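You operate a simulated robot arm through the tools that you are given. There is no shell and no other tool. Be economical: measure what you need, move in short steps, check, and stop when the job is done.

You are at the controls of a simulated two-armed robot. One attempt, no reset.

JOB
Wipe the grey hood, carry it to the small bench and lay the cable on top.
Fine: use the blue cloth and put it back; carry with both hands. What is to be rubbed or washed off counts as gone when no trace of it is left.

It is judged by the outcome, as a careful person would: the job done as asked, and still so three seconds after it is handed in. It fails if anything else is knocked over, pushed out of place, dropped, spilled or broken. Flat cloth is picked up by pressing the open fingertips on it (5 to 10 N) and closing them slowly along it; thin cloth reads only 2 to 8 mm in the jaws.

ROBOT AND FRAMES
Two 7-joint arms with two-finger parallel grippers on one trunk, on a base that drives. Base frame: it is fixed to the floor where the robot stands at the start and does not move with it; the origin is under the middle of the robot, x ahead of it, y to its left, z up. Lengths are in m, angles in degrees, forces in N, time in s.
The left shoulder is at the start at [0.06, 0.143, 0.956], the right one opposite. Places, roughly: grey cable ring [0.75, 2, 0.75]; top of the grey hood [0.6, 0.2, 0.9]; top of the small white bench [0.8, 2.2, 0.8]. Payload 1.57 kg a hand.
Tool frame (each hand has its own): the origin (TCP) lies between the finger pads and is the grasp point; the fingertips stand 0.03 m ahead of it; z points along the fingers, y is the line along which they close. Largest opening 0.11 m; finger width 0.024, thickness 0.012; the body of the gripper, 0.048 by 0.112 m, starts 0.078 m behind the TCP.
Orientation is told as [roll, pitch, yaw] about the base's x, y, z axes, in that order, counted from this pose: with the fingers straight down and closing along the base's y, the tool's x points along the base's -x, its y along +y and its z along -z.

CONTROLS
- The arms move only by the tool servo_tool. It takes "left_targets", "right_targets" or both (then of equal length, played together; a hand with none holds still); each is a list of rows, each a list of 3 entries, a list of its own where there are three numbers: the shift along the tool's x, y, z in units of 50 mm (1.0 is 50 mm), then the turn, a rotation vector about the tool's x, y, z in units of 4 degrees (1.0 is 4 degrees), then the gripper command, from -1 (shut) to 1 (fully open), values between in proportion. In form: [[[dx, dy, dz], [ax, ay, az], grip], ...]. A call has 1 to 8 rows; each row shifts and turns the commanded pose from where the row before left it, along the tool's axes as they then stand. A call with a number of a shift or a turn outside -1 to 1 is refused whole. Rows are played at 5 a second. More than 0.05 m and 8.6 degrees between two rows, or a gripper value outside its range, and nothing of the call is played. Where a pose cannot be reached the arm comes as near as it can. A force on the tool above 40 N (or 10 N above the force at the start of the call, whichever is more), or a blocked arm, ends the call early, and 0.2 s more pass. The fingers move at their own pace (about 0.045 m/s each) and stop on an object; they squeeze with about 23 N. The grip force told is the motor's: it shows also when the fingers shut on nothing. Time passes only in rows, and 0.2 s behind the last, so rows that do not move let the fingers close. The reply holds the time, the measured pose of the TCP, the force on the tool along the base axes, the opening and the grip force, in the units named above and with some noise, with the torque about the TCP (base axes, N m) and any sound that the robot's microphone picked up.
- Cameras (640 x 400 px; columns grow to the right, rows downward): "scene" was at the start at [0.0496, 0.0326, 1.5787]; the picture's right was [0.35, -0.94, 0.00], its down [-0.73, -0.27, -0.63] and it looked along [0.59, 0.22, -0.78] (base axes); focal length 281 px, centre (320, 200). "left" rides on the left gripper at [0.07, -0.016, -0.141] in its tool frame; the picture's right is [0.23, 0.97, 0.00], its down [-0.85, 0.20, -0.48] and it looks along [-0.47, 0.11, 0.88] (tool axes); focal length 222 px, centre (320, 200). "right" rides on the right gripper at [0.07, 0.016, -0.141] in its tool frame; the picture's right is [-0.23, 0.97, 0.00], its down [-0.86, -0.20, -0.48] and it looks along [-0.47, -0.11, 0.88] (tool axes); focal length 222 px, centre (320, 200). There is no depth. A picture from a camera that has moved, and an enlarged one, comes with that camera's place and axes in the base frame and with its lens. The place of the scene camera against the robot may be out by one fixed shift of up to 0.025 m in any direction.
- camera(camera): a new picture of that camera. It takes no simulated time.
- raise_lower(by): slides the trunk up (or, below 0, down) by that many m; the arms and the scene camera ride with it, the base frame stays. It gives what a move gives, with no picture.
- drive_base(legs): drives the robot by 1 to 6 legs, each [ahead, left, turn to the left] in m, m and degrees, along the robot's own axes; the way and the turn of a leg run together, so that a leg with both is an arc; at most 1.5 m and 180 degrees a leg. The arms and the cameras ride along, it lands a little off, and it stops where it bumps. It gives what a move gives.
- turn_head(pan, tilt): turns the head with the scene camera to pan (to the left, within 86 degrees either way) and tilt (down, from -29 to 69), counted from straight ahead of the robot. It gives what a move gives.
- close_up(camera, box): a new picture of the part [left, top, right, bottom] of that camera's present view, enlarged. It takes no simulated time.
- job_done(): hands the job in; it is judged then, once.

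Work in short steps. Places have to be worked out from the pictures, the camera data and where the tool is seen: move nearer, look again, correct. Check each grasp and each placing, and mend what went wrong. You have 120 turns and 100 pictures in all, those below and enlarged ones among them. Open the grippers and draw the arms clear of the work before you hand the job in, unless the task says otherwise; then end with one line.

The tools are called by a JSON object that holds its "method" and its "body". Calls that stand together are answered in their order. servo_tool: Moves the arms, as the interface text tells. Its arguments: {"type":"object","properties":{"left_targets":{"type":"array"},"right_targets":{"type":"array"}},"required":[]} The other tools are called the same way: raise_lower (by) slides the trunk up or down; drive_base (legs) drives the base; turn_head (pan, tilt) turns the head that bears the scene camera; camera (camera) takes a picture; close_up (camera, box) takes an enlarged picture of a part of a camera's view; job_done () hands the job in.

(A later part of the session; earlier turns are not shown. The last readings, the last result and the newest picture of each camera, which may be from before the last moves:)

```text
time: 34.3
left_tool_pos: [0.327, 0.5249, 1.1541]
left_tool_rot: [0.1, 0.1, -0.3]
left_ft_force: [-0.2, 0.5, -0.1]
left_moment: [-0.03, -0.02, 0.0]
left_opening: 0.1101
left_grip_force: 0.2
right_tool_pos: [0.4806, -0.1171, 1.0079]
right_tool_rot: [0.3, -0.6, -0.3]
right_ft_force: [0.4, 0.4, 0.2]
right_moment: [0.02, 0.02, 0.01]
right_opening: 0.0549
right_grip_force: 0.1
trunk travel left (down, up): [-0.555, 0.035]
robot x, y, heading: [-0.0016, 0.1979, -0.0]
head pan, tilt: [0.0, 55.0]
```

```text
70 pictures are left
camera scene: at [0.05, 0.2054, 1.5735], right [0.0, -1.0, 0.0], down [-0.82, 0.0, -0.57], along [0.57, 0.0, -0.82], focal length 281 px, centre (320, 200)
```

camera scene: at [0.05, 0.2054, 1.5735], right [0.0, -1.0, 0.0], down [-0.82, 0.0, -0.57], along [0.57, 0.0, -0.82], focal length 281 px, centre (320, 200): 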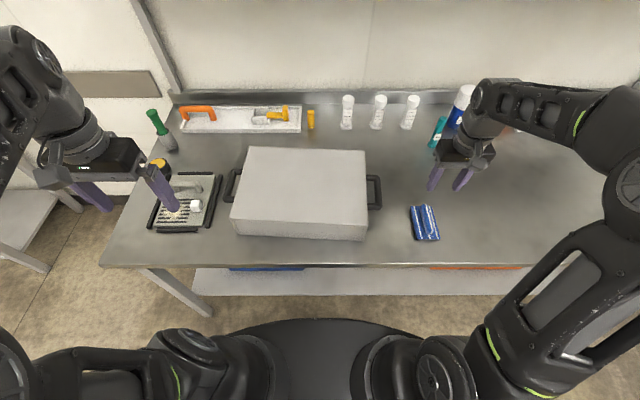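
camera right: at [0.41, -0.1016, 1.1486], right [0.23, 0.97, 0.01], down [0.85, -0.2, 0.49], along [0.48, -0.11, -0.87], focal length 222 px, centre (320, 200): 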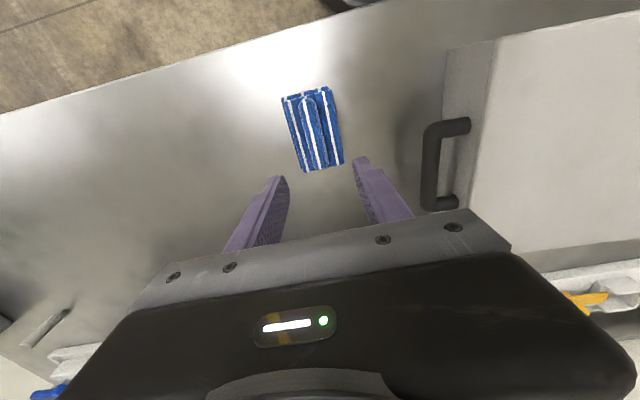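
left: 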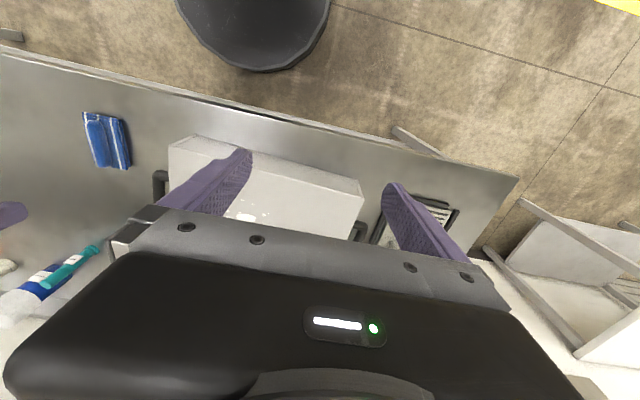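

Cloth is back in its place. Now look at both handles closely.

{"method": "close_up", "body": {"camera": "scene", "box": [200, 135, 400, 260]}}

{"method": "close_up", "body": {"camera": "right", "box": [400, 90, 500, 220]}}

{"method": "camera", "body": {"camera": "left"}}

```text
3.20 times, centred on (300, 198) of scene
camera zoom: at [0.05, 0.2054, 1.5735], right [0.0, -1.0, 0.0], down [-0.82, 0.0, -0.57], along [0.57, 0.0, -0.82], focal length 900 px, centre (384, 208)
```

zoom: 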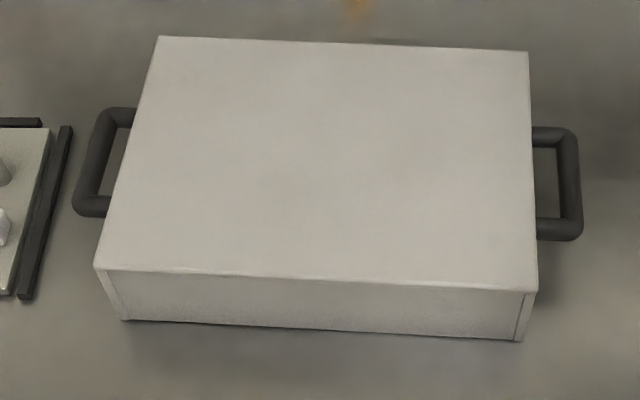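

```text
3.08 times, centred on (450, 155) of right
camera zoom: at [0.41, -0.1016, 1.1486], right [0.23, 0.97, 0.01], down [0.85, -0.2, 0.49], along [0.48, -0.11, -0.87], focal length 684 px, centre (-80, 338)
```

zoom: 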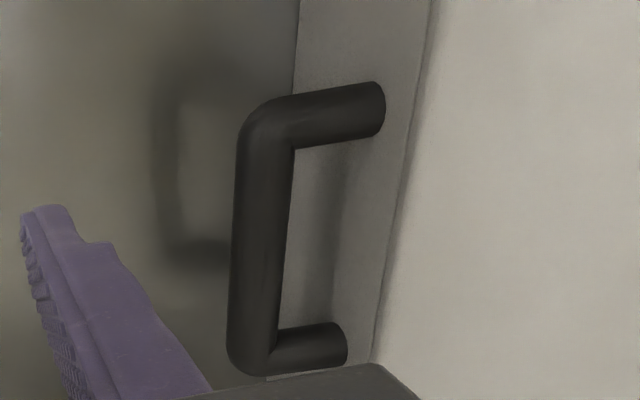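

```text
67 pictures are left
camera left: at [0.2571, 0.5077, 1.2943], right [-0.22, 0.97, 0.0], down [0.86, 0.2, 0.48], along [0.47, 0.11, -0.88], focal length 222 px, centre (320, 200)
```

left: 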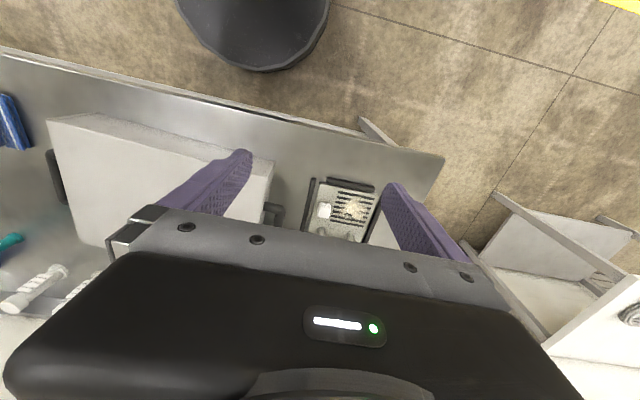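

Handle bars estimated at right ≈[0.578, 0.018], left ≈[0.608, 0.49], z≈0.855, hood yaw ≈ -3°. Bring both hands above them with jaws about 0.05 open.

{"method": "servo_tool", "body": {"right_targets": [[[-0.25, 0.34, 0.08], [0, 0, 0.35], -0.1], [[-0.25, 0.34, 0.08], [0, 0, 0.35], -0.1], [[-0.25, 0.34, 0.08], [0, 0, 0], -0.1], [[-0.25, 0.34, 0.08], [0, 0, 0], -0.1], [[-0.25, 0.34, 0.08], [0, 0, 0], -0.1], [[-0.25, 0.34, 0.08], [0, 0, 0], -0.1], [[-0.25, 0.34, 0.08], [0, 0, 0], -0.1], [[-0.2, 0.34, 0.08], [0, 0, 0], -0.1]], "left_targets": [[[-0.7, -0.09, 0.42], [0, 0, 0.35], -0.1], [[-0.7, -0.09, 0.42], [0, 0, 0.35], -0.1], [[-0.7, -0.09, 0.42], [0, 0, 0], -0.1], [[-0.7, -0.09, 0.42], [0, 0, 0], -0.1], [[-0.7, -0.09, 0.42], [0, 0, 0], -0.1], [[-0.7, -0.09, 0.42], [0, 0, 0], -0.1], [[-0.7, -0.09, 0.42], [0, 0, 0], -0.1], [[-0.7, -0.09, 0.42], [0, 0, 0], -0.1]]}}

{"method": "camera", "body": {"camera": "right"}}

{"method": "camera", "body": {"camera": "left"}}

{"method": "close_up", "body": {"camera": "scene", "box": [190, 100, 410, 240]}}

```text
time: 36.1
left_tool_pos: [0.6071, 0.4777, 0.9828]
left_tool_rot: [0.1, 0.0, -3.1]
left_ft_force: [0.3, 0.0, 0.6]
left_moment: [-0.01, 0.05, 0.01]
left_opening: 0.0494
left_grip_force: 0.1
right_tool_pos: [0.5874, 0.0161, 0.9758]
right_tool_rot: [0.1, -0.7, -3.1]
right_ft_force: [0.4, -0.5, -0.2]
right_moment: [0.0, 0.01, -0.01]
right_opening: 0.0494
right_grip_force: 0.0
trunk travel left (down, up): [-0.555, 0.035]
robot x, y, heading: [-0.0006, 0.1979, -0.4]
head pan, tilt: [0.0, 55.0]
```

```text
66 pictures are left
camera right: at [0.5167, 0.0354, 1.1173], right [0.28, 0.96, 0.01], down [0.84, -0.25, 0.49], along [0.47, -0.13, -0.87], focal length 222 px, centre (320, 200)
```

right: 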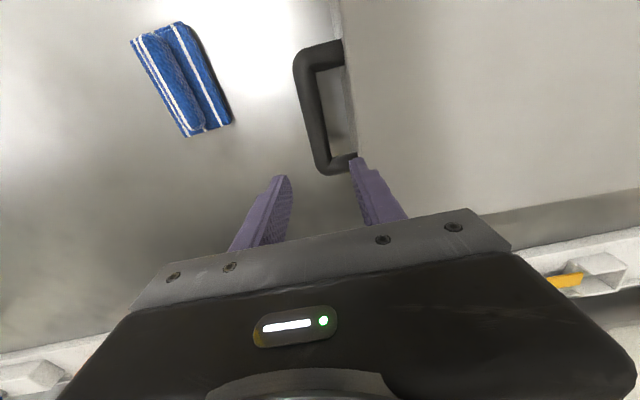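

```text
65 pictures are left
camera left: at [0.5358, 0.4639, 1.1237], right [-0.18, 0.98, 0.0], down [0.86, 0.15, 0.48], along [0.47, 0.09, -0.88], focal length 222 px, centre (320, 200)
```

left: 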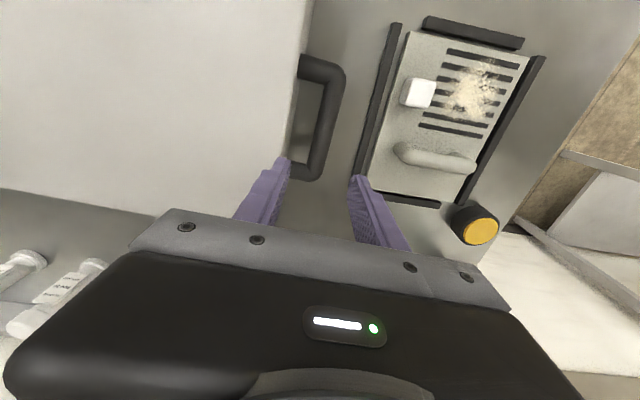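

```text
2.86 times, centred on (300, 170) of scene
camera zoom: at [0.0523, 0.2054, 1.5735], right [0.0, -1.0, 0.0], down [-0.82, 0.0, -0.57], along [0.57, 0.0, -0.82], focal length 803 px, centre (377, 286)
```

zoom: 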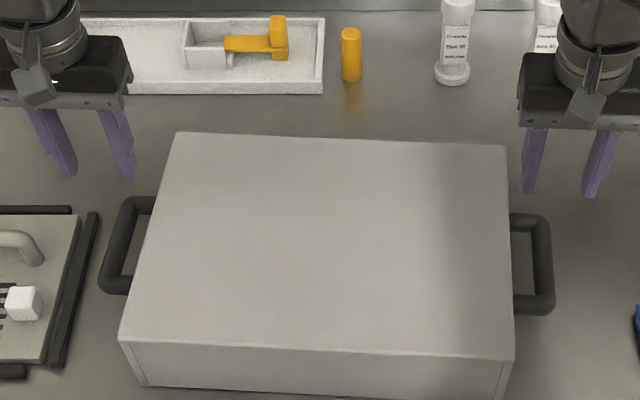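

Computed bars: right mid [0.554, 0.019], left mid [0.582, 0.478]. Align above them with jaws narrowed to ~0.038 and lower to just above the top.

{"method": "servo_tool", "body": {"right_targets": [[[0.33, 0.01, 0], [0, 0, 0], -0.32], [[0.33, 0.01, 0], [0, 0, 0], -0.32], [[0, 0, 0.4], [0, 0, 0], -0.32], [[0, 0, 0.3], [0, 0, 0], -0.32], [[0, 0, 0], [0, 0, 0], -0.32]], "left_targets": [[[0.25, -0.015, 0], [0, 0, 0], -0.32], [[0.25, -0.015, 0], [0, 0, 0], -0.32], [[0, 0, 0.45], [0, 0, 0], -0.32], [[0, 0, 0.4], [0, 0, 0], -0.32], [[0, 0, 0], [0, 0, 0], -0.32]]}}

{"method": "camera", "body": {"camera": "right"}}

{"method": "camera", "body": {"camera": "left"}}

{"method": "close_up", "body": {"camera": "scene", "box": [190, 100, 410, 240]}}

```text
time: 37.3
left_tool_pos: [0.5817, 0.4758, 0.9423]
left_tool_rot: [0.0, 0.0, -2.9]
left_ft_force: [0.5, -0.4, 0.0]
left_moment: [-0.02, -0.02, 0.0]
left_opening: 0.0374
left_grip_force: 0.0
right_tool_pos: [0.5534, 0.0198, 0.9399]
right_tool_rot: [0.2, -0.7, -3.0]
right_ft_force: [0.3, -0.3, 0.1]
right_moment: [-0.02, 0.0, -0.01]
right_opening: 0.0375
right_grip_force: 0.1
trunk travel left (down, up): [-0.555, 0.035]
robot x, y, heading: [-0.002, 0.1992, -0.3]
head pan, tilt: [0.0, 55.0]
```

```text
63 pictures are left
camera right: at [0.4824, 0.0388, 1.0816], right [0.28, 0.96, 0.01], down [0.84, -0.25, 0.49], along [0.47, -0.13, -0.87], focal length 222 px, centre (320, 200)
```

right: 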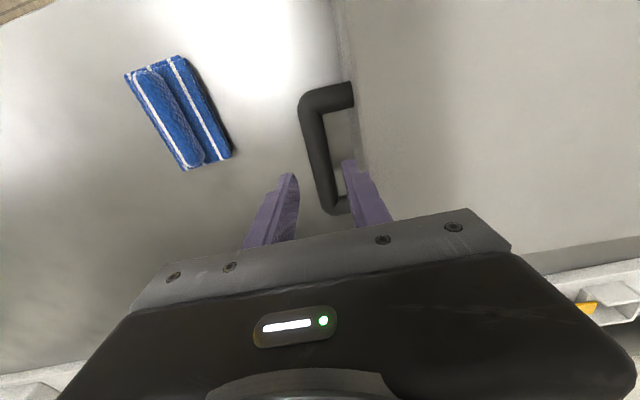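

```text
62 pictures are left
camera left: at [0.5104, 0.4625, 1.0838], right [-0.18, 0.98, 0.0], down [0.86, 0.15, 0.48], along [0.47, 0.09, -0.88], focal length 222 px, centre (320, 200)
```

left: 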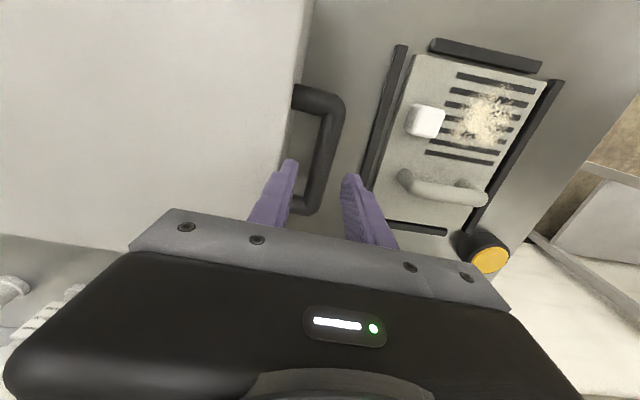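

```text
2.86 times, centred on (300, 170) of scene
camera zoom: at [0.0507, 0.2052, 1.5735], right [0.0, -1.0, 0.0], down [-0.82, 0.0, -0.57], along [0.57, 0.0, -0.82], focal length 803 px, centre (377, 286)
```

zoom: 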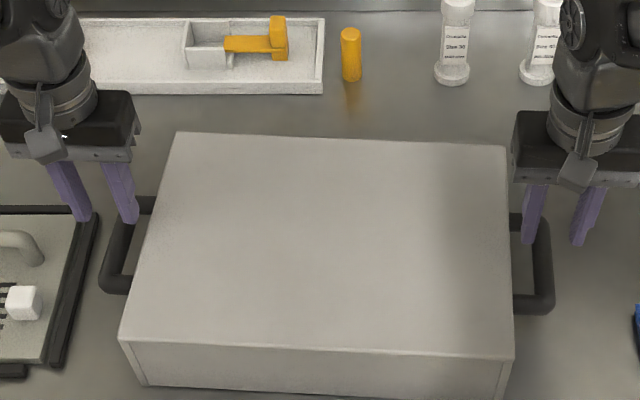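

Both aligned within 2–3 mm. Nudge and descend carefully with the fingers either side of the bars.

{"method": "servo_tool", "body": {"right_targets": [[[0, 0.04, 0.1], [0, 0, 0], -0.32], [[0, 0, 0.2], [0, 0, 0], -0.32], [[0, 0, 0.2], [0, 0, 0], -0.32], [[0, 0, 0.2], [0, 0, 0], -0.32], [[0, 0, 0.2], [0, 0, 0], -0.32]], "left_targets": [[[0, 0.05, 0.14], [0, 0, 0], -0.32], [[0, 0, 0.2], [0, 0, 0], -0.32], [[0, 0, 0.2], [0, 0, 0], -0.32], [[0, 0, 0.2], [0, 0, 0], -0.32], [[0, 0, 0.2], [0, 0, 0], -0.32]]}}

{"method": "camera", "body": {"camera": "right"}}

{"method": "camera", "body": {"camera": "left"}}

```text
time: 38.5
left_tool_pos: [0.5818, 0.4795, 0.894]
left_tool_rot: [0.1, 0.0, -3.0]
left_ft_force: [-0.3, 0.4, 0.0]
left_moment: [-0.01, -0.02, -0.01]
left_opening: 0.0374
left_grip_force: 0.0
right_tool_pos: [0.5548, 0.02, 0.8962]
right_tool_rot: [0.2, -0.7, -3.1]
right_ft_force: [-0.5, -0.7, 0.0]
right_moment: [-0.02, 0.02, -0.02]
right_opening: 0.0375
right_grip_force: 0.1
trunk travel left (down, up): [-0.555, 0.035]
robot x, y, heading: [0.0018, 0.2006, 0.2]
head pan, tilt: [0.0, 55.0]
```

```text
60 pictures are left
camera right: at [0.484, 0.0396, 1.0368], right [0.28, 0.96, 0.01], down [0.84, -0.25, 0.49], along [0.47, -0.13, -0.87], focal length 222 px, centre (320, 200)
```

right: 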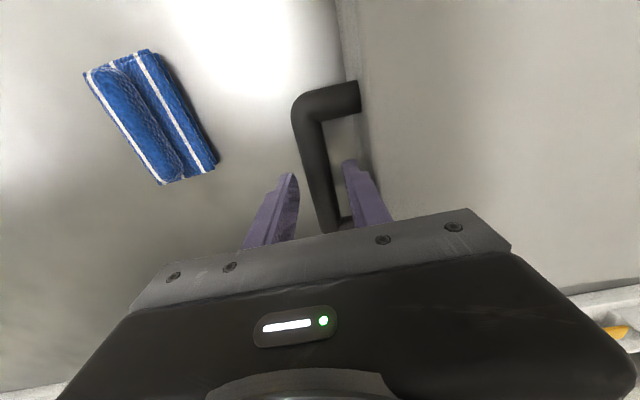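

```text
59 pictures are left
camera left: at [0.5115, 0.4651, 1.0365], right [-0.18, 0.98, 0.0], down [0.86, 0.15, 0.48], along [0.47, 0.09, -0.88], focal length 222 px, centre (320, 200)
```

left: 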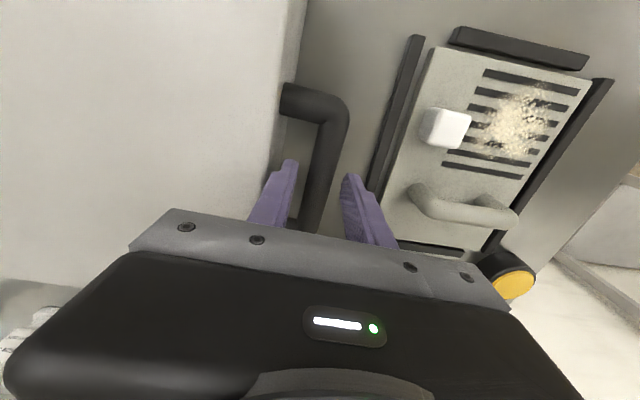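

Fingers straddle both bars. Descend another 40 mm.

{"method": "servo_tool", "body": {"right_targets": [[[0, 0, 0.2], [0, 0, 0], -0.32], [[0, 0, 0.2], [0, 0, 0], -0.32], [[0, 0, 0.2], [0, 0, 0], -0.32], [[0, 0, 0.15], [0, 0, 0], -0.32], [[0, 0, 0.1], [0, 0, 0], -0.32]], "left_targets": [[[0, 0, 0.2], [0, 0, 0], -0.32], [[0, 0, 0.2], [0, 0, 0], -0.32], [[0, 0, 0.2], [0, 0, 0], -0.32], [[0, 0, 0.15], [0, 0, 0], -0.32], [[0, 0, 0.06], [0, 0, 0], -0.32]]}}

{"method": "camera", "body": {"camera": "right"}}

{"method": "camera", "body": {"camera": "left"}}

{"method": "close_up", "body": {"camera": "scene", "box": [190, 120, 410, 260]}}

```text
time: 39.7
left_tool_pos: [0.5808, 0.4795, 0.8563]
left_tool_rot: [0.1, 0.0, -3.1]
left_ft_force: [0.7, 0.4, -0.6]
left_moment: [0.03, -0.01, 0.0]
left_opening: 0.0372
left_grip_force: 0.1
right_tool_pos: [0.5525, 0.0207, 0.8544]
right_tool_rot: [0.2, -0.8, -3.1]
right_ft_force: [-0.1, -0.4, -0.1]
right_moment: [0.01, 0.0, 0.04]
right_opening: 0.0373
right_grip_force: 0.0
trunk travel left (down, up): [-0.555, 0.035]
robot x, y, heading: [0.0025, 0.1988, -0.1]
head pan, tilt: [0.0, 55.0]
```

```text
58 pictures are left
camera right: at [0.4838, 0.0397, 0.9951], right [0.28, 0.96, 0.01], down [0.84, -0.25, 0.49], along [0.47, -0.13, -0.87], focal length 222 px, centre (320, 200)
```

right: 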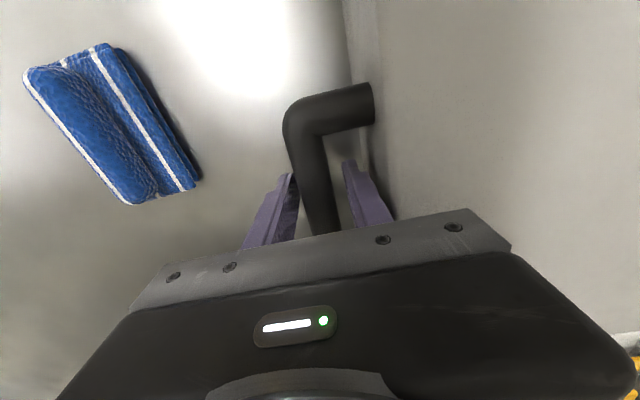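

```text
57 pictures are left
camera left: at [0.5104, 0.4655, 0.9967], right [-0.18, 0.98, 0.0], down [0.86, 0.15, 0.48], along [0.47, 0.09, -0.88], focal length 222 px, centre (320, 200)
```

left: 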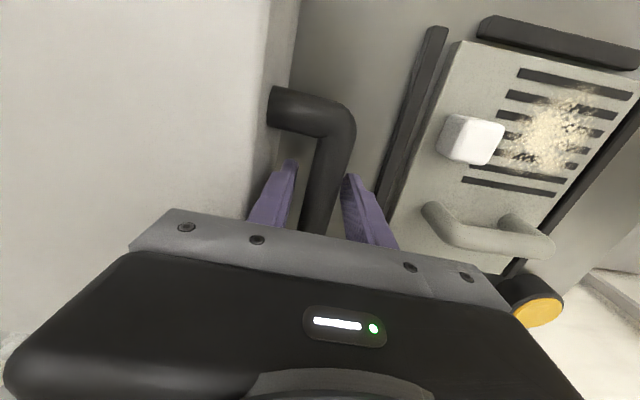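

```text
2.86 times, centred on (300, 190) of scene
camera zoom: at [0.0508, 0.2052, 1.5735], right [0.0, -1.0, 0.0], down [-0.82, 0.0, -0.57], along [0.57, 0.0, -0.82], focal length 803 px, centre (377, 229)
```

zoom: 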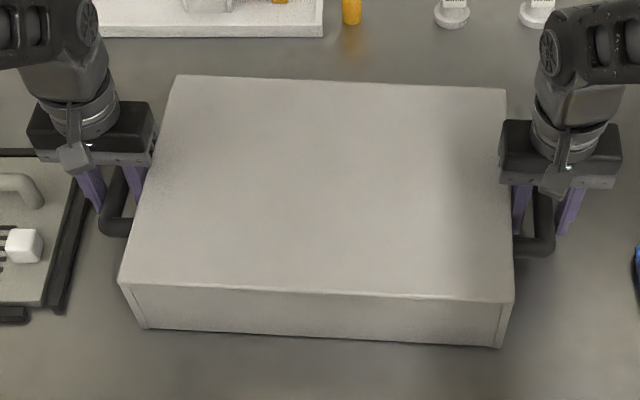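

Bars seem slightly above the TCP (z≈0.87); raise 10 mm and close both grippers.

{"method": "servo_tool", "body": {"right_targets": [[[0, 0, -0.2], [0, 0, 0], -0.32], [[0, 0, 0], [0, 0, 0], -0.5], [[0, 0, 0], [0, 0, 0], -0.7], [[0, 0, 0], [0, 0, 0], -1], [[0, 0, 0], [0, 0, 0], -1]], "left_targets": [[[0, 0, -0.2], [0, 0, 0], -0.32], [[0, 0, 0], [0, 0, 0], -0.5], [[0, 0, 0], [0, 0, 0], -0.7], [[0, 0, 0], [0, 0, 0], -1], [[0, 0, 0], [0, 0, 0], -1]]}}

{"method": "camera", "body": {"camera": "right"}}

{"method": "camera", "body": {"camera": "left"}}

```text
time: 40.9
left_tool_pos: [0.5819, 0.4786, 0.8654]
left_tool_rot: [0.1, 0.0, -3.0]
left_ft_force: [0.1, 1.5, 0.0]
left_moment: [0.04, 0.01, -0.62]
left_opening: 0.0218
left_grip_force: 23.0
right_tool_pos: [0.5545, 0.0206, 0.8647]
right_tool_rot: [0.2, -0.7, -3.1]
right_ft_force: [0.5, -0.4, 0.7]
right_moment: [0.04, 0.23, -0.6]
right_opening: 0.0216
right_grip_force: 22.8
trunk travel left (down, up): [-0.555, 0.035]
robot x, y, heading: [0.0033, 0.2016, -0.0]
head pan, tilt: [0.0, 55.0]
```

```text
55 pictures are left
camera right: at [0.4834, 0.0392, 1.0053], right [0.28, 0.96, 0.01], down [0.84, -0.25, 0.49], along [0.47, -0.13, -0.87], focal length 222 px, centre (320, 200)
```

right: 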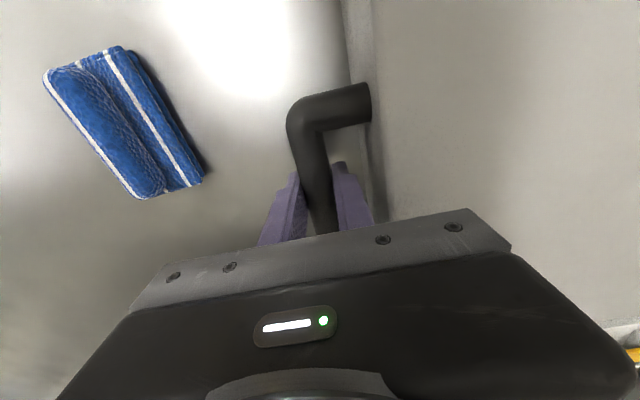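

```text
54 pictures are left
camera left: at [0.5106, 0.4655, 1.0069], right [-0.18, 0.98, 0.0], down [0.86, 0.15, 0.48], along [0.47, 0.09, -0.88], focal length 222 px, centre (320, 200)
```

left: 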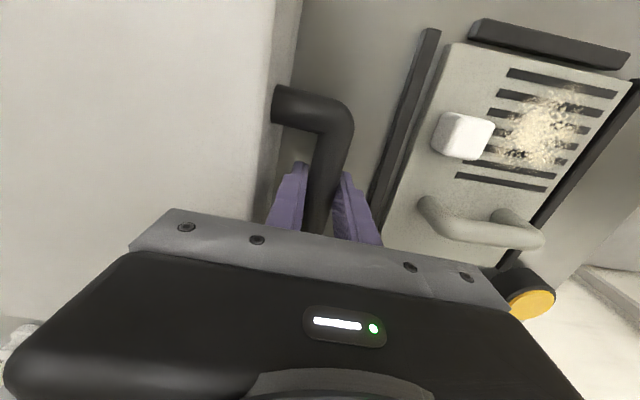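

Both grip at 21.7 mm with a -0.6 Nm yaw torque: the bars are turned a bit more than the tools. Relax it with a small turn.

{"method": "servo_tool", "body": {"right_targets": [[[0, 0, 0], [0, 0, 0.25], -1], [[0, 0, 0], [0, 0, 0], -1]], "left_targets": [[[0, 0, 0], [0, 0, 0.25], -1], [[0, 0, 0], [0, 0, 0], -1]]}}

```text
time: 41.5
left_tool_pos: [0.5815, 0.4797, 0.8664]
left_tool_rot: [0.2, 0.0, -4.0]
left_ft_force: [1.4, 0.8, -1.1]
left_moment: [-0.04, 0.02, 0.48]
left_opening: 0.0214
left_grip_force: 22.7
right_tool_pos: [0.5539, 0.0193, 0.8623]
right_tool_rot: [0.3, -0.7, -4.0]
right_ft_force: [-2.6, -3.4, 5.6]
right_moment: [-0.03, 0.22, 0.6]
right_opening: 0.0219
right_grip_force: 22.5
trunk travel left (down, up): [-0.555, 0.035]
robot x, y, heading: [-0.0009, 0.2007, -0.1]
head pan, tilt: [0.0, 55.0]
```

Half back, then lift both a little and check the load.

{"method": "servo_tool", "body": {"right_targets": [[[0, 0, 0], [0, 0, -0.12], -1], [[0, 0, -0.1], [0, 0, 0], -1], [[0, 0, -0.1], [0, 0, 0], -1], [[0, 0, -0.1], [0, 0, 0], -1], [[0, 0, -0.1], [0, 0, 0], -1], [[0, 0, 0], [0, 0, 0], -1]], "left_targets": [[[0, 0, 0], [0, 0, -0.12], -1], [[0, 0, -0.1], [0, 0, 0], -1], [[0, 0, -0.1], [0, 0, 0], -1], [[0, 0, -0.1], [0, 0, 0], -1], [[0, 0, -0.1], [0, 0, 0], -1], [[0, 0, 0], [0, 0, 0], -1]]}}

{"method": "camera", "body": {"camera": "scene"}}

```text
time: 42.9
left_tool_pos: [0.5802, 0.48, 0.8842]
left_tool_rot: [0.1, 0.2, -3.4]
left_ft_force: [-0.4, 1.4, -6.4]
left_moment: [0.03, 0.23, -0.13]
left_opening: 0.0219
left_grip_force: 22.5
right_tool_pos: [0.5547, 0.0201, 0.882]
right_tool_rot: [0.2, -0.6, -3.5]
right_ft_force: [-0.1, 0.0, -5.4]
right_moment: [0.03, -0.17, -0.03]
right_opening: 0.022
right_grip_force: 23.0
trunk travel left (down, up): [-0.555, 0.035]
robot x, y, heading: [-0.0036, 0.1984, -0.1]
head pan, tilt: [0.0, 55.0]
```

```text
53 pictures are left
camera scene: at [0.0519, 0.2053, 1.5734], right [0.0, -1.0, 0.0], down [-0.82, 0.0, -0.57], along [0.57, 0.0, -0.82], focal length 281 px, centre (320, 200)
```

scene: 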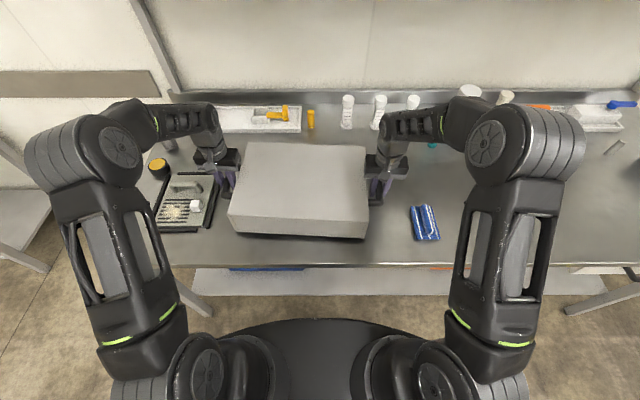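

Load ≈6 N per hand, grip steady. Lift another 0.14 m to clear everything on the table.

{"method": "servo_tool", "body": {"right_targets": [[[0, 0, -0.3], [0, 0, 0], -1], [[0, 0, -0.4], [0, 0, 0], -1], [[0, 0, -0.4], [0, 0, 0], -1], [[0, 0, -0.4], [0, 0, 0], -1], [[0, 0, -0.4], [0, 0, 0], -1], [[0, 0, -0.4], [0, 0, 0], -1], [[0, 0, -0.4], [0, 0, 0], -1], [[0, 0, 0], [0, 0, 0], -1]], "left_targets": [[[0, 0, -0.3], [0, 0, 0], -1], [[0, 0, -0.4], [0, 0, 0], -1], [[0, 0, -0.4], [0, 0, 0], -1], [[0, 0, -0.4], [0, 0, 0], -1], [[0, 0, -0.4], [0, 0, 0], -1], [[0, 0, -0.4], [0, 0, 0], -1], [[0, 0, -0.4], [0, 0, 0], -1], [[0, 0, 0], [0, 0, 0], -1]]}}

{"method": "turn_head", "body": {"pan": 50, "tilt": 40}}

{"method": "camera", "body": {"camera": "scene"}}

```text
time: 44.7
left_tool_pos: [0.5815, 0.4787, 1.0201]
left_tool_rot: [0.0, 0.1, -3.6]
left_ft_force: [-1.4, -6.6, -5.9]
left_moment: [-0.06, -0.06, -0.14]
left_opening: 0.0217
left_grip_force: 23.1
right_tool_pos: [0.5546, 0.0183, 1.0192]
right_tool_rot: [0.3, -0.5, -3.4]
right_ft_force: [1.6, 7.5, -6.3]
right_moment: [0.0, 0.15, -0.32]
right_opening: 0.0216
right_grip_force: 22.8
trunk travel left (down, up): [-0.555, 0.035]
robot x, y, heading: [-0.0005, 0.2009, -0.3]
head pan, tilt: [0.0, 55.0]
```

```text
time: 45.9
left_tool_pos: [0.5816, 0.4778, 1.0191]
left_tool_rot: [0.0, 0.0, -3.6]
left_ft_force: [-0.9, -12.8, -5.7]
left_moment: [-0.05, -0.11, -0.11]
left_opening: 0.0219
left_grip_force: 22.5
right_tool_pos: [0.5545, 0.0181, 1.0196]
right_tool_rot: [0.3, -0.5, -3.4]
right_ft_force: [2.1, 11.6, -5.7]
right_moment: [-0.02, 0.14, -0.22]
right_opening: 0.0219
right_grip_force: 23.5
trunk travel left (down, up): [-0.555, 0.035]
robot x, y, heading: [0.0016, 0.1972, -0.2]
head pan, tilt: [50.0, 40.0]
```

```text
52 pictures are left
camera scene: at [0.0347, 0.2704, 1.5941], right [0.76, -0.65, 0.0], down [-0.42, -0.49, -0.77], along [0.49, 0.58, -0.64], focal length 281 px, centre (320, 200)
```

scene: 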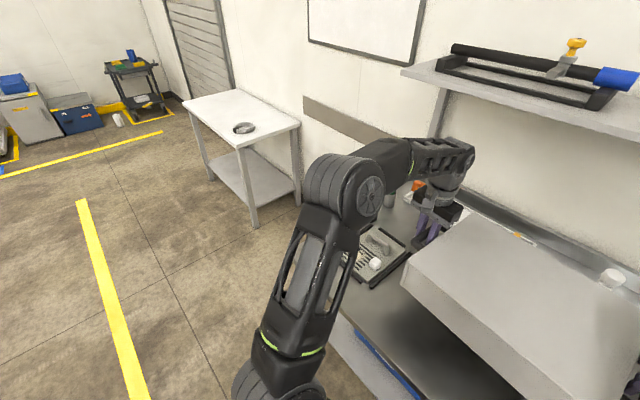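

The way left is clear. Relax the inward pull slightly, then drive left in two legs, first 1.2 m.

{"method": "servo_tool", "body": {"right_targets": [[[0, 0.03, 0], [0, 0, 0], -1], [[0, 0, 0], [0, 0, 0], -1]], "left_targets": [[[0, -0.03, 0], [0, 0, 0], -1], [[0, 0, 0], [0, 0, 0], -1]]}}

{"method": "drive_base", "body": {"legs": [[0, 0.6, 0], [0, 0.6, 0]]}}

{"method": "camera", "body": {"camera": "scene"}}

```text
time: 46.5
left_tool_pos: [0.5807, 0.4791, 1.0192]
left_tool_rot: [0.1, 0.0, -3.5]
left_ft_force: [-2.2, -4.0, -6.7]
left_moment: [-0.01, -0.01, -0.36]
left_opening: 0.0218
left_grip_force: 23.1
right_tool_pos: [0.5537, 0.0204, 1.0187]
right_tool_rot: [0.0, -0.6, -3.6]
right_ft_force: [1.7, 4.0, -6.1]
right_moment: [-0.05, 0.09, -0.18]
right_opening: 0.0216
right_grip_force: 23.5
trunk travel left (down, up): [-0.555, 0.035]
robot x, y, heading: [0.0018, 0.2008, -0.1]
head pan, tilt: [50.0, 40.0]
```

```text
time: 52.7
left_tool_pos: [0.5799, 1.6565, 1.0184]
left_tool_rot: [0.0, 0.1, -3.3]
left_ft_force: [-0.6, 20.0, -5.3]
left_moment: [-0.05, -0.04, -0.26]
left_opening: 0.0218
left_grip_force: 23.1
right_tool_pos: [0.5547, 1.1982, 1.0193]
right_tool_rot: [0.1, -0.5, -3.5]
right_ft_force: [-0.3, -18.7, -5.4]
right_moment: [-0.01, 0.11, -0.16]
right_opening: 0.0218
right_grip_force: 22.9
trunk travel left (down, up): [-0.555, 0.035]
robot x, y, heading: [-0.0015, 1.3786, 0.2]
head pan, tilt: [50.0, 40.0]
```

```text
51 pictures are left
camera scene: at [0.0341, 1.4475, 1.5941], right [0.77, -0.64, 0.0], down [-0.41, -0.49, -0.77], along [0.49, 0.59, -0.64], focal length 281 px, centre (320, 200)
```

scene: 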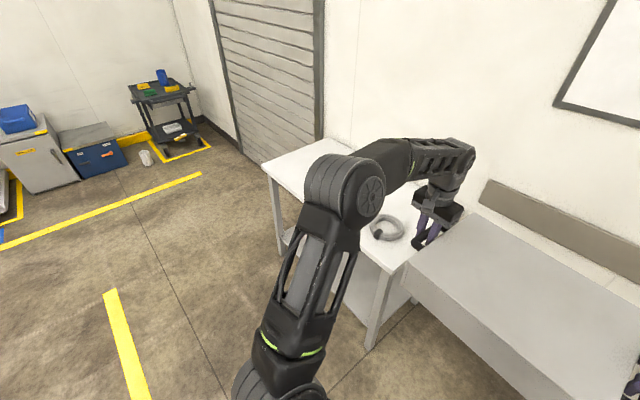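

Arms ride fine; the hands now press together slightly, so relax, then drive the remaining ~0.86 m left.

{"method": "servo_tool", "body": {"right_targets": [[[0, -0.04, 0], [0, 0, 0], -1], [[0, 0, 0], [0, 0, 0], -1]], "left_targets": [[[0, 0.04, 0], [0, 0, 0], -1], [[0, 0, 0], [0, 0, 0], -1]]}}

{"method": "drive_base", "body": {"legs": [[0, 0.43, 0], [0, 0.43, 0]]}}

{"method": "turn_head", "body": {"pan": 0, "tilt": 50}}

{"method": "camera", "body": {"camera": "scene"}}

{"method": "camera", "body": {"camera": "right"}}

{"method": "camera", "body": {"camera": "left"}}

```text
time: 53.3
left_tool_pos: [0.5799, 1.6563, 1.0185]
left_tool_rot: [0.1, 0.0, -3.5]
left_ft_force: [-2.0, -14.0, -6.1]
left_moment: [-0.03, -0.1, -0.15]
left_opening: 0.0218
left_grip_force: 22.7
right_tool_pos: [0.5532, 1.198, 1.0185]
right_tool_rot: [0.3, -0.7, -3.4]
right_ft_force: [1.7, 14.1, -5.6]
right_moment: [-0.03, 0.18, -0.4]
right_opening: 0.0221
right_grip_force: 22.7
trunk travel left (down, up): [-0.555, 0.035]
robot x, y, heading: [-0.001, 1.376, -0.1]
head pan, tilt: [50.0, 40.0]
```

```text
time: 58.2
left_tool_pos: [0.5758, 2.5126, 1.0207]
left_tool_rot: [-0.2, 0.0, -3.1]
left_ft_force: [-2.6, -26.8, -4.8]
left_moment: [-0.12, -0.19, -0.24]
left_opening: 0.0217
left_grip_force: 23.4
right_tool_pos: [0.5495, 2.0541, 1.0197]
right_tool_rot: [0.4, -0.6, -3.3]
right_ft_force: [2.7, 26.6, -6.9]
right_moment: [-0.15, 0.25, -0.36]
right_opening: 0.0215
right_grip_force: 22.9
trunk travel left (down, up): [-0.555, 0.035]
robot x, y, heading: [-0.0009, 2.2305, 0.3]
head pan, tilt: [50.0, 40.0]
```

```text
time: 59.4
left_tool_pos: [0.5754, 2.5122, 1.0199]
left_tool_rot: [0.0, 0.0, -3.3]
left_ft_force: [-0.8, -1.4, -6.5]
left_moment: [-0.06, -0.05, -0.23]
left_opening: 0.0218
left_grip_force: 23.0
right_tool_pos: [0.5499, 2.0527, 1.0205]
right_tool_rot: [0.3, -0.7, -3.2]
right_ft_force: [1.2, 2.4, -5.8]
right_moment: [-0.03, 0.11, -0.27]
right_opening: 0.0216
right_grip_force: 22.9
trunk travel left (down, up): [-0.555, 0.035]
robot x, y, heading: [-0.0035, 2.2281, 0.3]
head pan, tilt: [0.0, 50.0]
```

```text
50 pictures are left
camera scene: at [0.0528, 2.2353, 1.58], right [0.0, -1.0, 0.0], down [-0.77, 0.0, -0.64], along [0.64, 0.0, -0.77], focal length 281 px, centre (320, 200)
```

scene: 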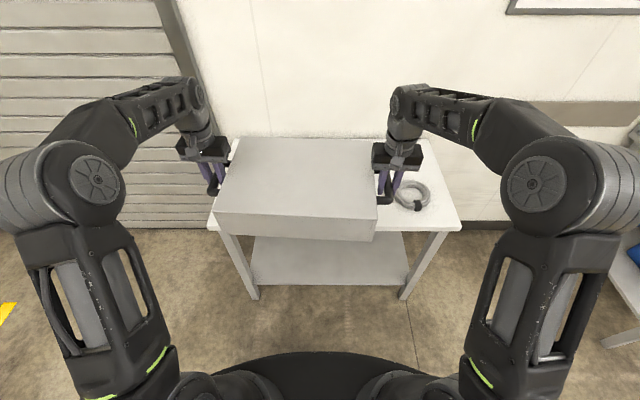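

```text
49 pictures are left
camera right: at [0.48, 2.0716, 1.1613], right [0.28, 0.96, 0.01], down [0.84, -0.25, 0.49], along [0.47, -0.13, -0.87], focal length 222 px, centre (320, 200)
```

right: 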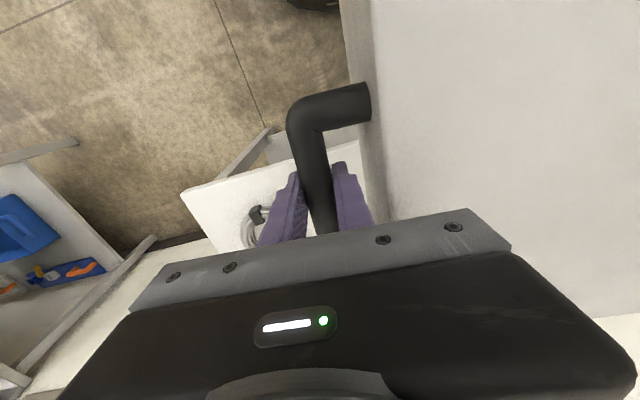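

```text
48 pictures are left
camera left: at [0.5053, 2.4989, 1.1612], right [-0.17, 0.98, 0.0], down [0.87, 0.15, 0.48], along [0.47, 0.08, -0.88], focal length 222 px, centre (320, 200)
```

left: 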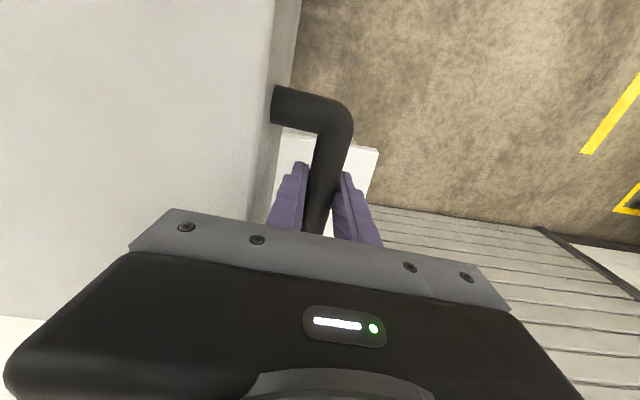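

Bench front edge is x≈0.59, y 1.77–2.61; ring at ≈[0.73, 1.89]; hood centre y≈2.28 is clear of the ring. Drive ahead 0.21 m over the bench.

{"method": "drive_base", "body": {"legs": [[0.21, 0, 0]]}}

{"method": "camera", "body": {"camera": "scene"}}

{"method": "camera", "body": {"camera": "right"}}

```text
time: 61.0
left_tool_pos: [0.787, 2.513, 1.0188]
left_tool_rot: [-0.1, 0.1, -3.3]
left_ft_force: [-0.5, -2.1, -5.7]
left_moment: [0.0, 0.09, -0.23]
left_opening: 0.0216
left_grip_force: 23.1
right_tool_pos: [0.761, 2.0526, 1.0189]
right_tool_rot: [0.3, -0.5, -3.3]
right_ft_force: [1.9, 2.7, -5.9]
right_moment: [0.0, -0.02, -0.28]
right_opening: 0.0218
right_grip_force: 22.7
trunk travel left (down, up): [-0.555, 0.035]
robot x, y, heading: [0.2091, 2.2284, 0.4]
head pan, tilt: [0.0, 50.0]
```

```text
47 pictures are left
camera scene: at [0.2642, 2.2357, 1.5799], right [0.0, -1.0, 0.0], down [-0.77, 0.0, -0.64], along [0.64, 0.0, -0.77], focal length 281 px, centre (320, 200)
```

scene: 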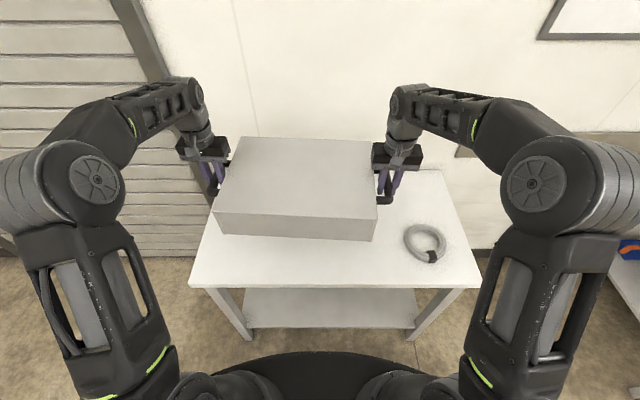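

```text
46 pictures are left
camera right: at [0.6907, 2.0714, 1.1608], right [0.28, 0.96, 0.01], down [0.84, -0.25, 0.49], along [0.47, -0.13, -0.87], focal length 222 px, centre (320, 200)
```

right: 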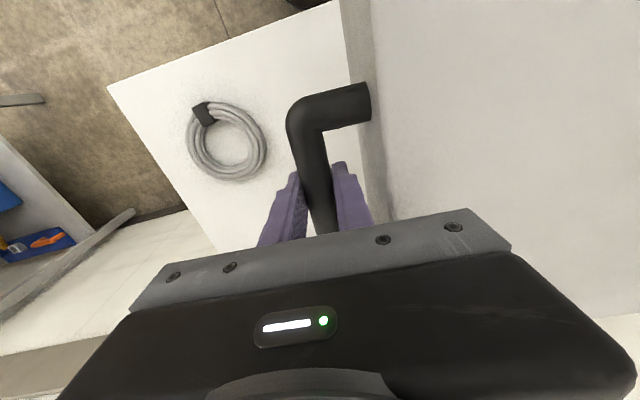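

Hood is over the bench well clear of the ring. Lower both hands together 0.13 m.

{"method": "servo_tool", "body": {"right_targets": [[[0, 0, 0.3], [0, 0, 0], -1], [[0, 0, 0.4], [0, 0, 0], -1], [[0, 0, 0.4], [0, 0, 0], -1], [[0, 0, 0.4], [0, 0, 0], -1], [[0, 0, 0.4], [0, 0, 0], -1], [[0, 0, 0.4], [0, 0, 0], -1], [[0, 0, 0.3], [0, 0, 0], -1], [[0, 0, 0], [0, 0, 0], -1]], "left_targets": [[[0, 0, 0.3], [0, 0, 0], -1], [[0, 0, 0.4], [0, 0, 0], -1], [[0, 0, 0.4], [0, 0, 0], -1], [[0, 0, 0.4], [0, 0, 0], -1], [[0, 0, 0.4], [0, 0, 0], -1], [[0, 0, 0.4], [0, 0, 0], -1], [[0, 0, 0.3], [0, 0, 0], -1], [[0, 0, 0], [0, 0, 0], -1]]}}

{"method": "camera", "body": {"camera": "scene"}}

```text
time: 62.8
left_tool_pos: [0.7852, 2.5118, 0.8896]
left_tool_rot: [0.0, 0.1, -3.3]
left_ft_force: [-0.6, 10.4, -6.6]
left_moment: [-0.02, 0.04, -0.24]
left_opening: 0.0216
left_grip_force: 22.7
right_tool_pos: [0.7606, 2.0523, 0.8903]
right_tool_rot: [0.3, -0.6, -3.3]
right_ft_force: [1.0, -10.6, -5.1]
right_moment: [0.04, 0.03, -0.16]
right_opening: 0.0217
right_grip_force: 22.6
trunk travel left (down, up): [-0.555, 0.035]
robot x, y, heading: [0.2059, 2.2269, 0.4]
head pan, tilt: [0.0, 50.0]
```

```text
45 pictures are left
camera scene: at [0.2625, 2.2357, 1.58], right [0.0, -1.0, 0.0], down [-0.77, 0.0, -0.64], along [0.64, 0.0, -0.77], focal length 281 px, centre (320, 200)
```

scene: 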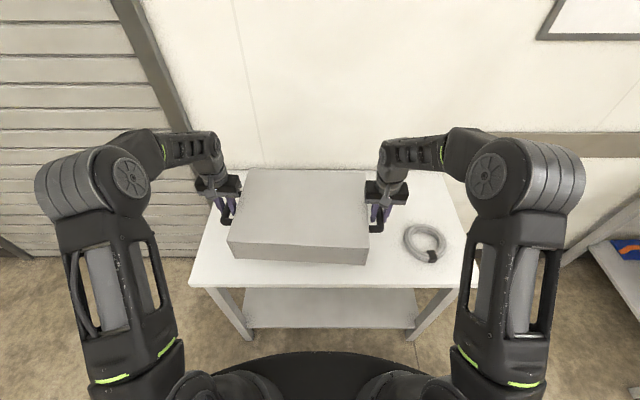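

Still hanging; lower slowly until contact unloads the hands.

{"method": "servo_tool", "body": {"right_targets": [[[0, 0, 0.08], [0, 0, 0], -1], [[0, 0, 0.08], [0, 0, 0], -1], [[0, 0, 0.08], [0, 0, 0], -1], [[0, 0, 0.08], [0, 0, 0], -1], [[0, 0, 0], [0, 0, 0], -1]], "left_targets": [[[0, 0, 0.08], [0, 0, 0], -1], [[0, 0, 0.08], [0, 0, 0], -1], [[0, 0, 0.08], [0, 0, 0], -1], [[0, 0, 0.08], [0, 0, 0], -1], [[0, 0, 0], [0, 0, 0], -1]]}}

{"method": "close_up", "body": {"camera": "scene", "box": [190, 160, 410, 300]}}

```text
time: 64.0
left_tool_pos: [0.787, 2.5123, 0.8727]
left_tool_rot: [0.0, 0.1, -3.3]
left_ft_force: [0.6, 16.9, -6.2]
left_moment: [0.02, 0.16, -0.15]
left_opening: 0.0218
left_grip_force: 23.1
right_tool_pos: [0.7599, 2.0529, 0.8749]
right_tool_rot: [0.3, -0.6, -3.3]
right_ft_force: [-0.5, -17.4, -5.4]
right_moment: [0.04, -0.15, -0.05]
right_opening: 0.0217
right_grip_force: 23.3
trunk travel left (down, up): [-0.555, 0.035]
robot x, y, heading: [0.2048, 2.2306, 0.1]
head pan, tilt: [0.0, 50.0]
```

```text
2.86 times, centred on (300, 230) of scene
camera zoom: at [0.2626, 2.2357, 1.58], right [0.0, -1.0, 0.0], down [-0.77, 0.0, -0.64], along [0.64, 0.0, -0.77], focal length 803 px, centre (377, 114)
```

zoom: 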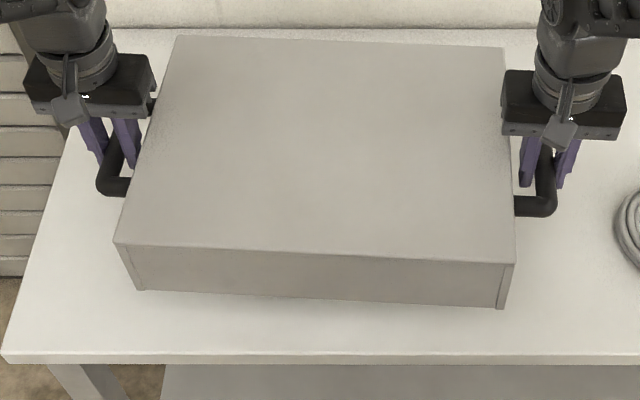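

{"method": "servo_tool", "body": {"right_targets": [[[0, -0.02, 0.06], [0, 0, 0], -1], [[0, 0, 0.06], [0, 0, 0], -1], [[0, 0, 0.06], [0, 0, 0], -1], [[0, 0, 0.06], [0, 0, 0], -1], [[0, 0, 0], [0, 0, 0], -1]], "left_targets": [[[0, 0.02, 0.06], [0, 0, 0], -1], [[0, 0, 0.06], [0, 0, 0], -1], [[0, 0, 0.06], [0, 0, 0], -1], [[0, 0, 0.06], [0, 0, 0], -1], [[0, 0, 0], [0, 0, 0], -1]]}}

```text
time: 65.2
left_tool_pos: [0.7867, 2.5124, 0.8621]
left_tool_rot: [-0.1, 0.2, -3.3]
left_ft_force: [-0.5, 10.3, -5.4]
left_moment: [0.04, -0.09, -0.05]
left_opening: 0.0216
left_grip_force: 23.2
right_tool_pos: [0.7609, 2.0519, 0.8613]
right_tool_rot: [0.3, -0.6, -3.3]
right_ft_force: [-1.1, -11.4, -5.6]
right_moment: [0.11, 0.09, -0.05]
right_opening: 0.0219
right_grip_force: 22.4
trunk travel left (down, up): [-0.555, 0.035]
robot x, y, heading: [0.206, 2.2316, 0.5]
head pan, tilt: [0.0, 50.0]
```

{"method": "servo_tool", "body": {"right_targets": [[[0, -0.01, 0.06], [0, 0, 0], -1], [[0, 0, 0.06], [0, 0, 0], -1], [[0, 0, 0.06], [0, 0, 0], -1], [[0, 0, 0.06], [0, 0, 0], -1], [[0, 0, 0], [0, 0, 0], -1]], "left_targets": [[[0, 0.01, 0.06], [0, 0, 0], -1], [[0, 0, 0.06], [0, 0, 0], -1], [[0, 0, 0.06], [0, 0, 0], -1], [[0, 0, 0.06], [0, 0, 0], -1], [[0, 0, 0], [0, 0, 0], -1]]}}

```text
time: 66.4
left_tool_pos: [0.7861, 2.5118, 0.8503]
left_tool_rot: [-0.3, -0.1, -3.3]
left_ft_force: [0.8, 3.4, -7.0]
left_moment: [0.0, -0.14, 0.15]
left_opening: 0.0218
left_grip_force: 23.1
right_tool_pos: [0.7629, 2.0518, 0.8501]
right_tool_rot: [0.4, -0.5, -3.3]
right_ft_force: [-0.3, -3.0, -5.2]
right_moment: [0.02, 0.16, 0.08]
right_opening: 0.0216
right_grip_force: 23.2
trunk travel left (down, up): [-0.555, 0.035]
robot x, y, heading: [0.2025, 2.2324, 0.0]
head pan, tilt: [0.0, 50.0]
```

Still hanging at TCP 0.850; keep lowering.

{"method": "servo_tool", "body": {"right_targets": [[[0, 0, 0.06], [0, 0, 0], -1], [[0, 0, 0.06], [0, 0, 0], -1], [[0, 0, 0.06], [0, 0, 0], -1], [[0, 0, 0.06], [0, 0, 0], -1], [[0, 0, 0], [0, 0, 0], -1]], "left_targets": [[[0, 0, 0.06], [0, 0, 0], -1], [[0, 0, 0.06], [0, 0, 0], -1], [[0, 0, 0.06], [0, 0, 0], -1], [[0, 0, 0.06], [0, 0, 0], -1], [[0, 0, 0], [0, 0, 0], -1]]}}

{"method": "close_up", "body": {"camera": "scene", "box": [190, 160, 410, 300]}}

```text
time: 67.6
left_tool_pos: [0.7862, 2.5132, 0.8383]
left_tool_rot: [-0.2, 0.1, -3.2]
left_ft_force: [-0.8, -2.5, -5.7]
left_moment: [-0.11, 0.03, 0.0]
left_opening: 0.0216
left_grip_force: 22.8
right_tool_pos: [0.7613, 2.0526, 0.8384]
right_tool_rot: [0.4, -0.6, -3.3]
right_ft_force: [-0.4, 2.1, -6.7]
right_moment: [-0.06, 0.02, 0.0]
right_opening: 0.0217
right_grip_force: 22.7
trunk travel left (down, up): [-0.555, 0.035]
robot x, y, heading: [0.2048, 2.2267, 0.0]
head pan, tilt: [0.0, 50.0]
```

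```text
2.86 times, centred on (300, 230) of scene
camera zoom: at [0.2627, 2.2357, 1.58], right [0.0, -1.0, 0.0], down [-0.77, 0.0, -0.64], along [0.64, 0.0, -0.77], focal length 803 px, centre (377, 114)
```

zoom: 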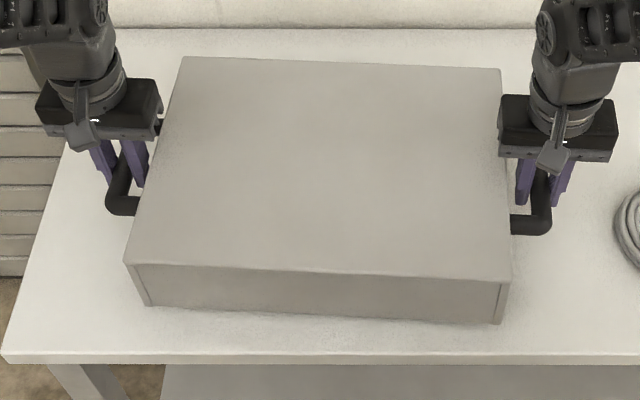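

{"method": "servo_tool", "body": {"right_targets": [[[0, 0, 0.08], [0, 0, 0], -1], [[0, 0, 0.08], [0, 0, 0], -1], [[0, 0, 0.08], [0, 0, 0], -1], [[0, 0, 0.08], [0, 0, 0], -1], [[0, 0, 0], [0, 0, 0], -1]], "left_targets": [[[0, 0, 0.08], [0, 0, 0], -1], [[0, 0, 0.08], [0, 0, 0], -1], [[0, 0, 0.08], [0, 0, 0], -1], [[0, 0, 0.08], [0, 0, 0], -1], [[0, 0, 0], [0, 0, 0], -1]]}}

{"method": "close_up", "body": {"camera": "scene", "box": [190, 160, 410, 300]}}

```text
time: 68.8
left_tool_pos: [0.7847, 2.5116, 0.822]
left_tool_rot: [-0.2, 0.2, -3.3]
left_ft_force: [-0.9, -9.1, -5.0]
left_moment: [-0.04, 0.04, -0.09]
left_opening: 0.0215
left_grip_force: 23.0
right_tool_pos: [0.7607, 2.054, 0.8215]
right_tool_rot: [0.3, -0.6, -3.3]
right_ft_force: [1.1, 9.4, -5.8]
right_moment: [0.08, -0.03, -0.15]
right_opening: 0.0219
right_grip_force: 23.6
trunk travel left (down, up): [-0.555, 0.035]
robot x, y, heading: [0.2036, 2.2284, 0.2]
head pan, tilt: [0.0, 50.0]
```

```text
2.86 times, centred on (300, 230) of scene
camera zoom: at [0.2627, 2.2357, 1.58], right [0.0, -1.0, 0.0], down [-0.77, 0.0, -0.64], along [0.64, 0.0, -0.77], focal length 803 px, centre (377, 114)
```

zoom: 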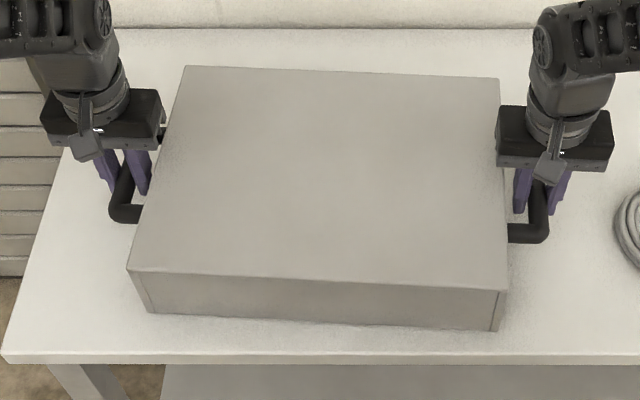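

{"method": "servo_tool", "body": {"right_targets": [[[0, 0.01, 0.06], [0, 0, 0], -1], [[0, 0, 0.06], [0, 0, 0], -1], [[0, 0, 0.06], [0, 0, 0], -1], [[0, 0, 0.06], [0, 0, 0], -1], [[0, 0, 0], [0, 0, 0], -1]], "left_targets": [[[0, -0.01, 0.06], [0, 0, 0], -1], [[0, 0, 0.06], [0, 0, 0], -1], [[0, 0, 0.06], [0, 0, 0], -1], [[0, 0, 0.06], [0, 0, 0], -1], [[0, 0, 0], [0, 0, 0], -1]]}}

```text
time: 70.0
left_tool_pos: [0.784, 2.512, 0.8132]
left_tool_rot: [-0.2, -0.4, -3.3]
left_ft_force: [4.0, -9.7, 20.9]
left_moment: [-0.02, -0.04, -0.01]
left_opening: 0.0217
left_grip_force: 23.0
right_tool_pos: [0.7603, 2.0523, 0.8135]
right_tool_rot: [0.5, -1.0, -3.4]
right_ft_force: [1.4, 10.0, 19.0]
right_moment: [-0.01, 0.13, -0.31]
right_opening: 0.022
right_grip_force: 22.4
trunk travel left (down, up): [-0.555, 0.035]
robot x, y, heading: [0.2041, 2.2285, 0.3]
head pan, tilt: [0.0, 50.0]
```

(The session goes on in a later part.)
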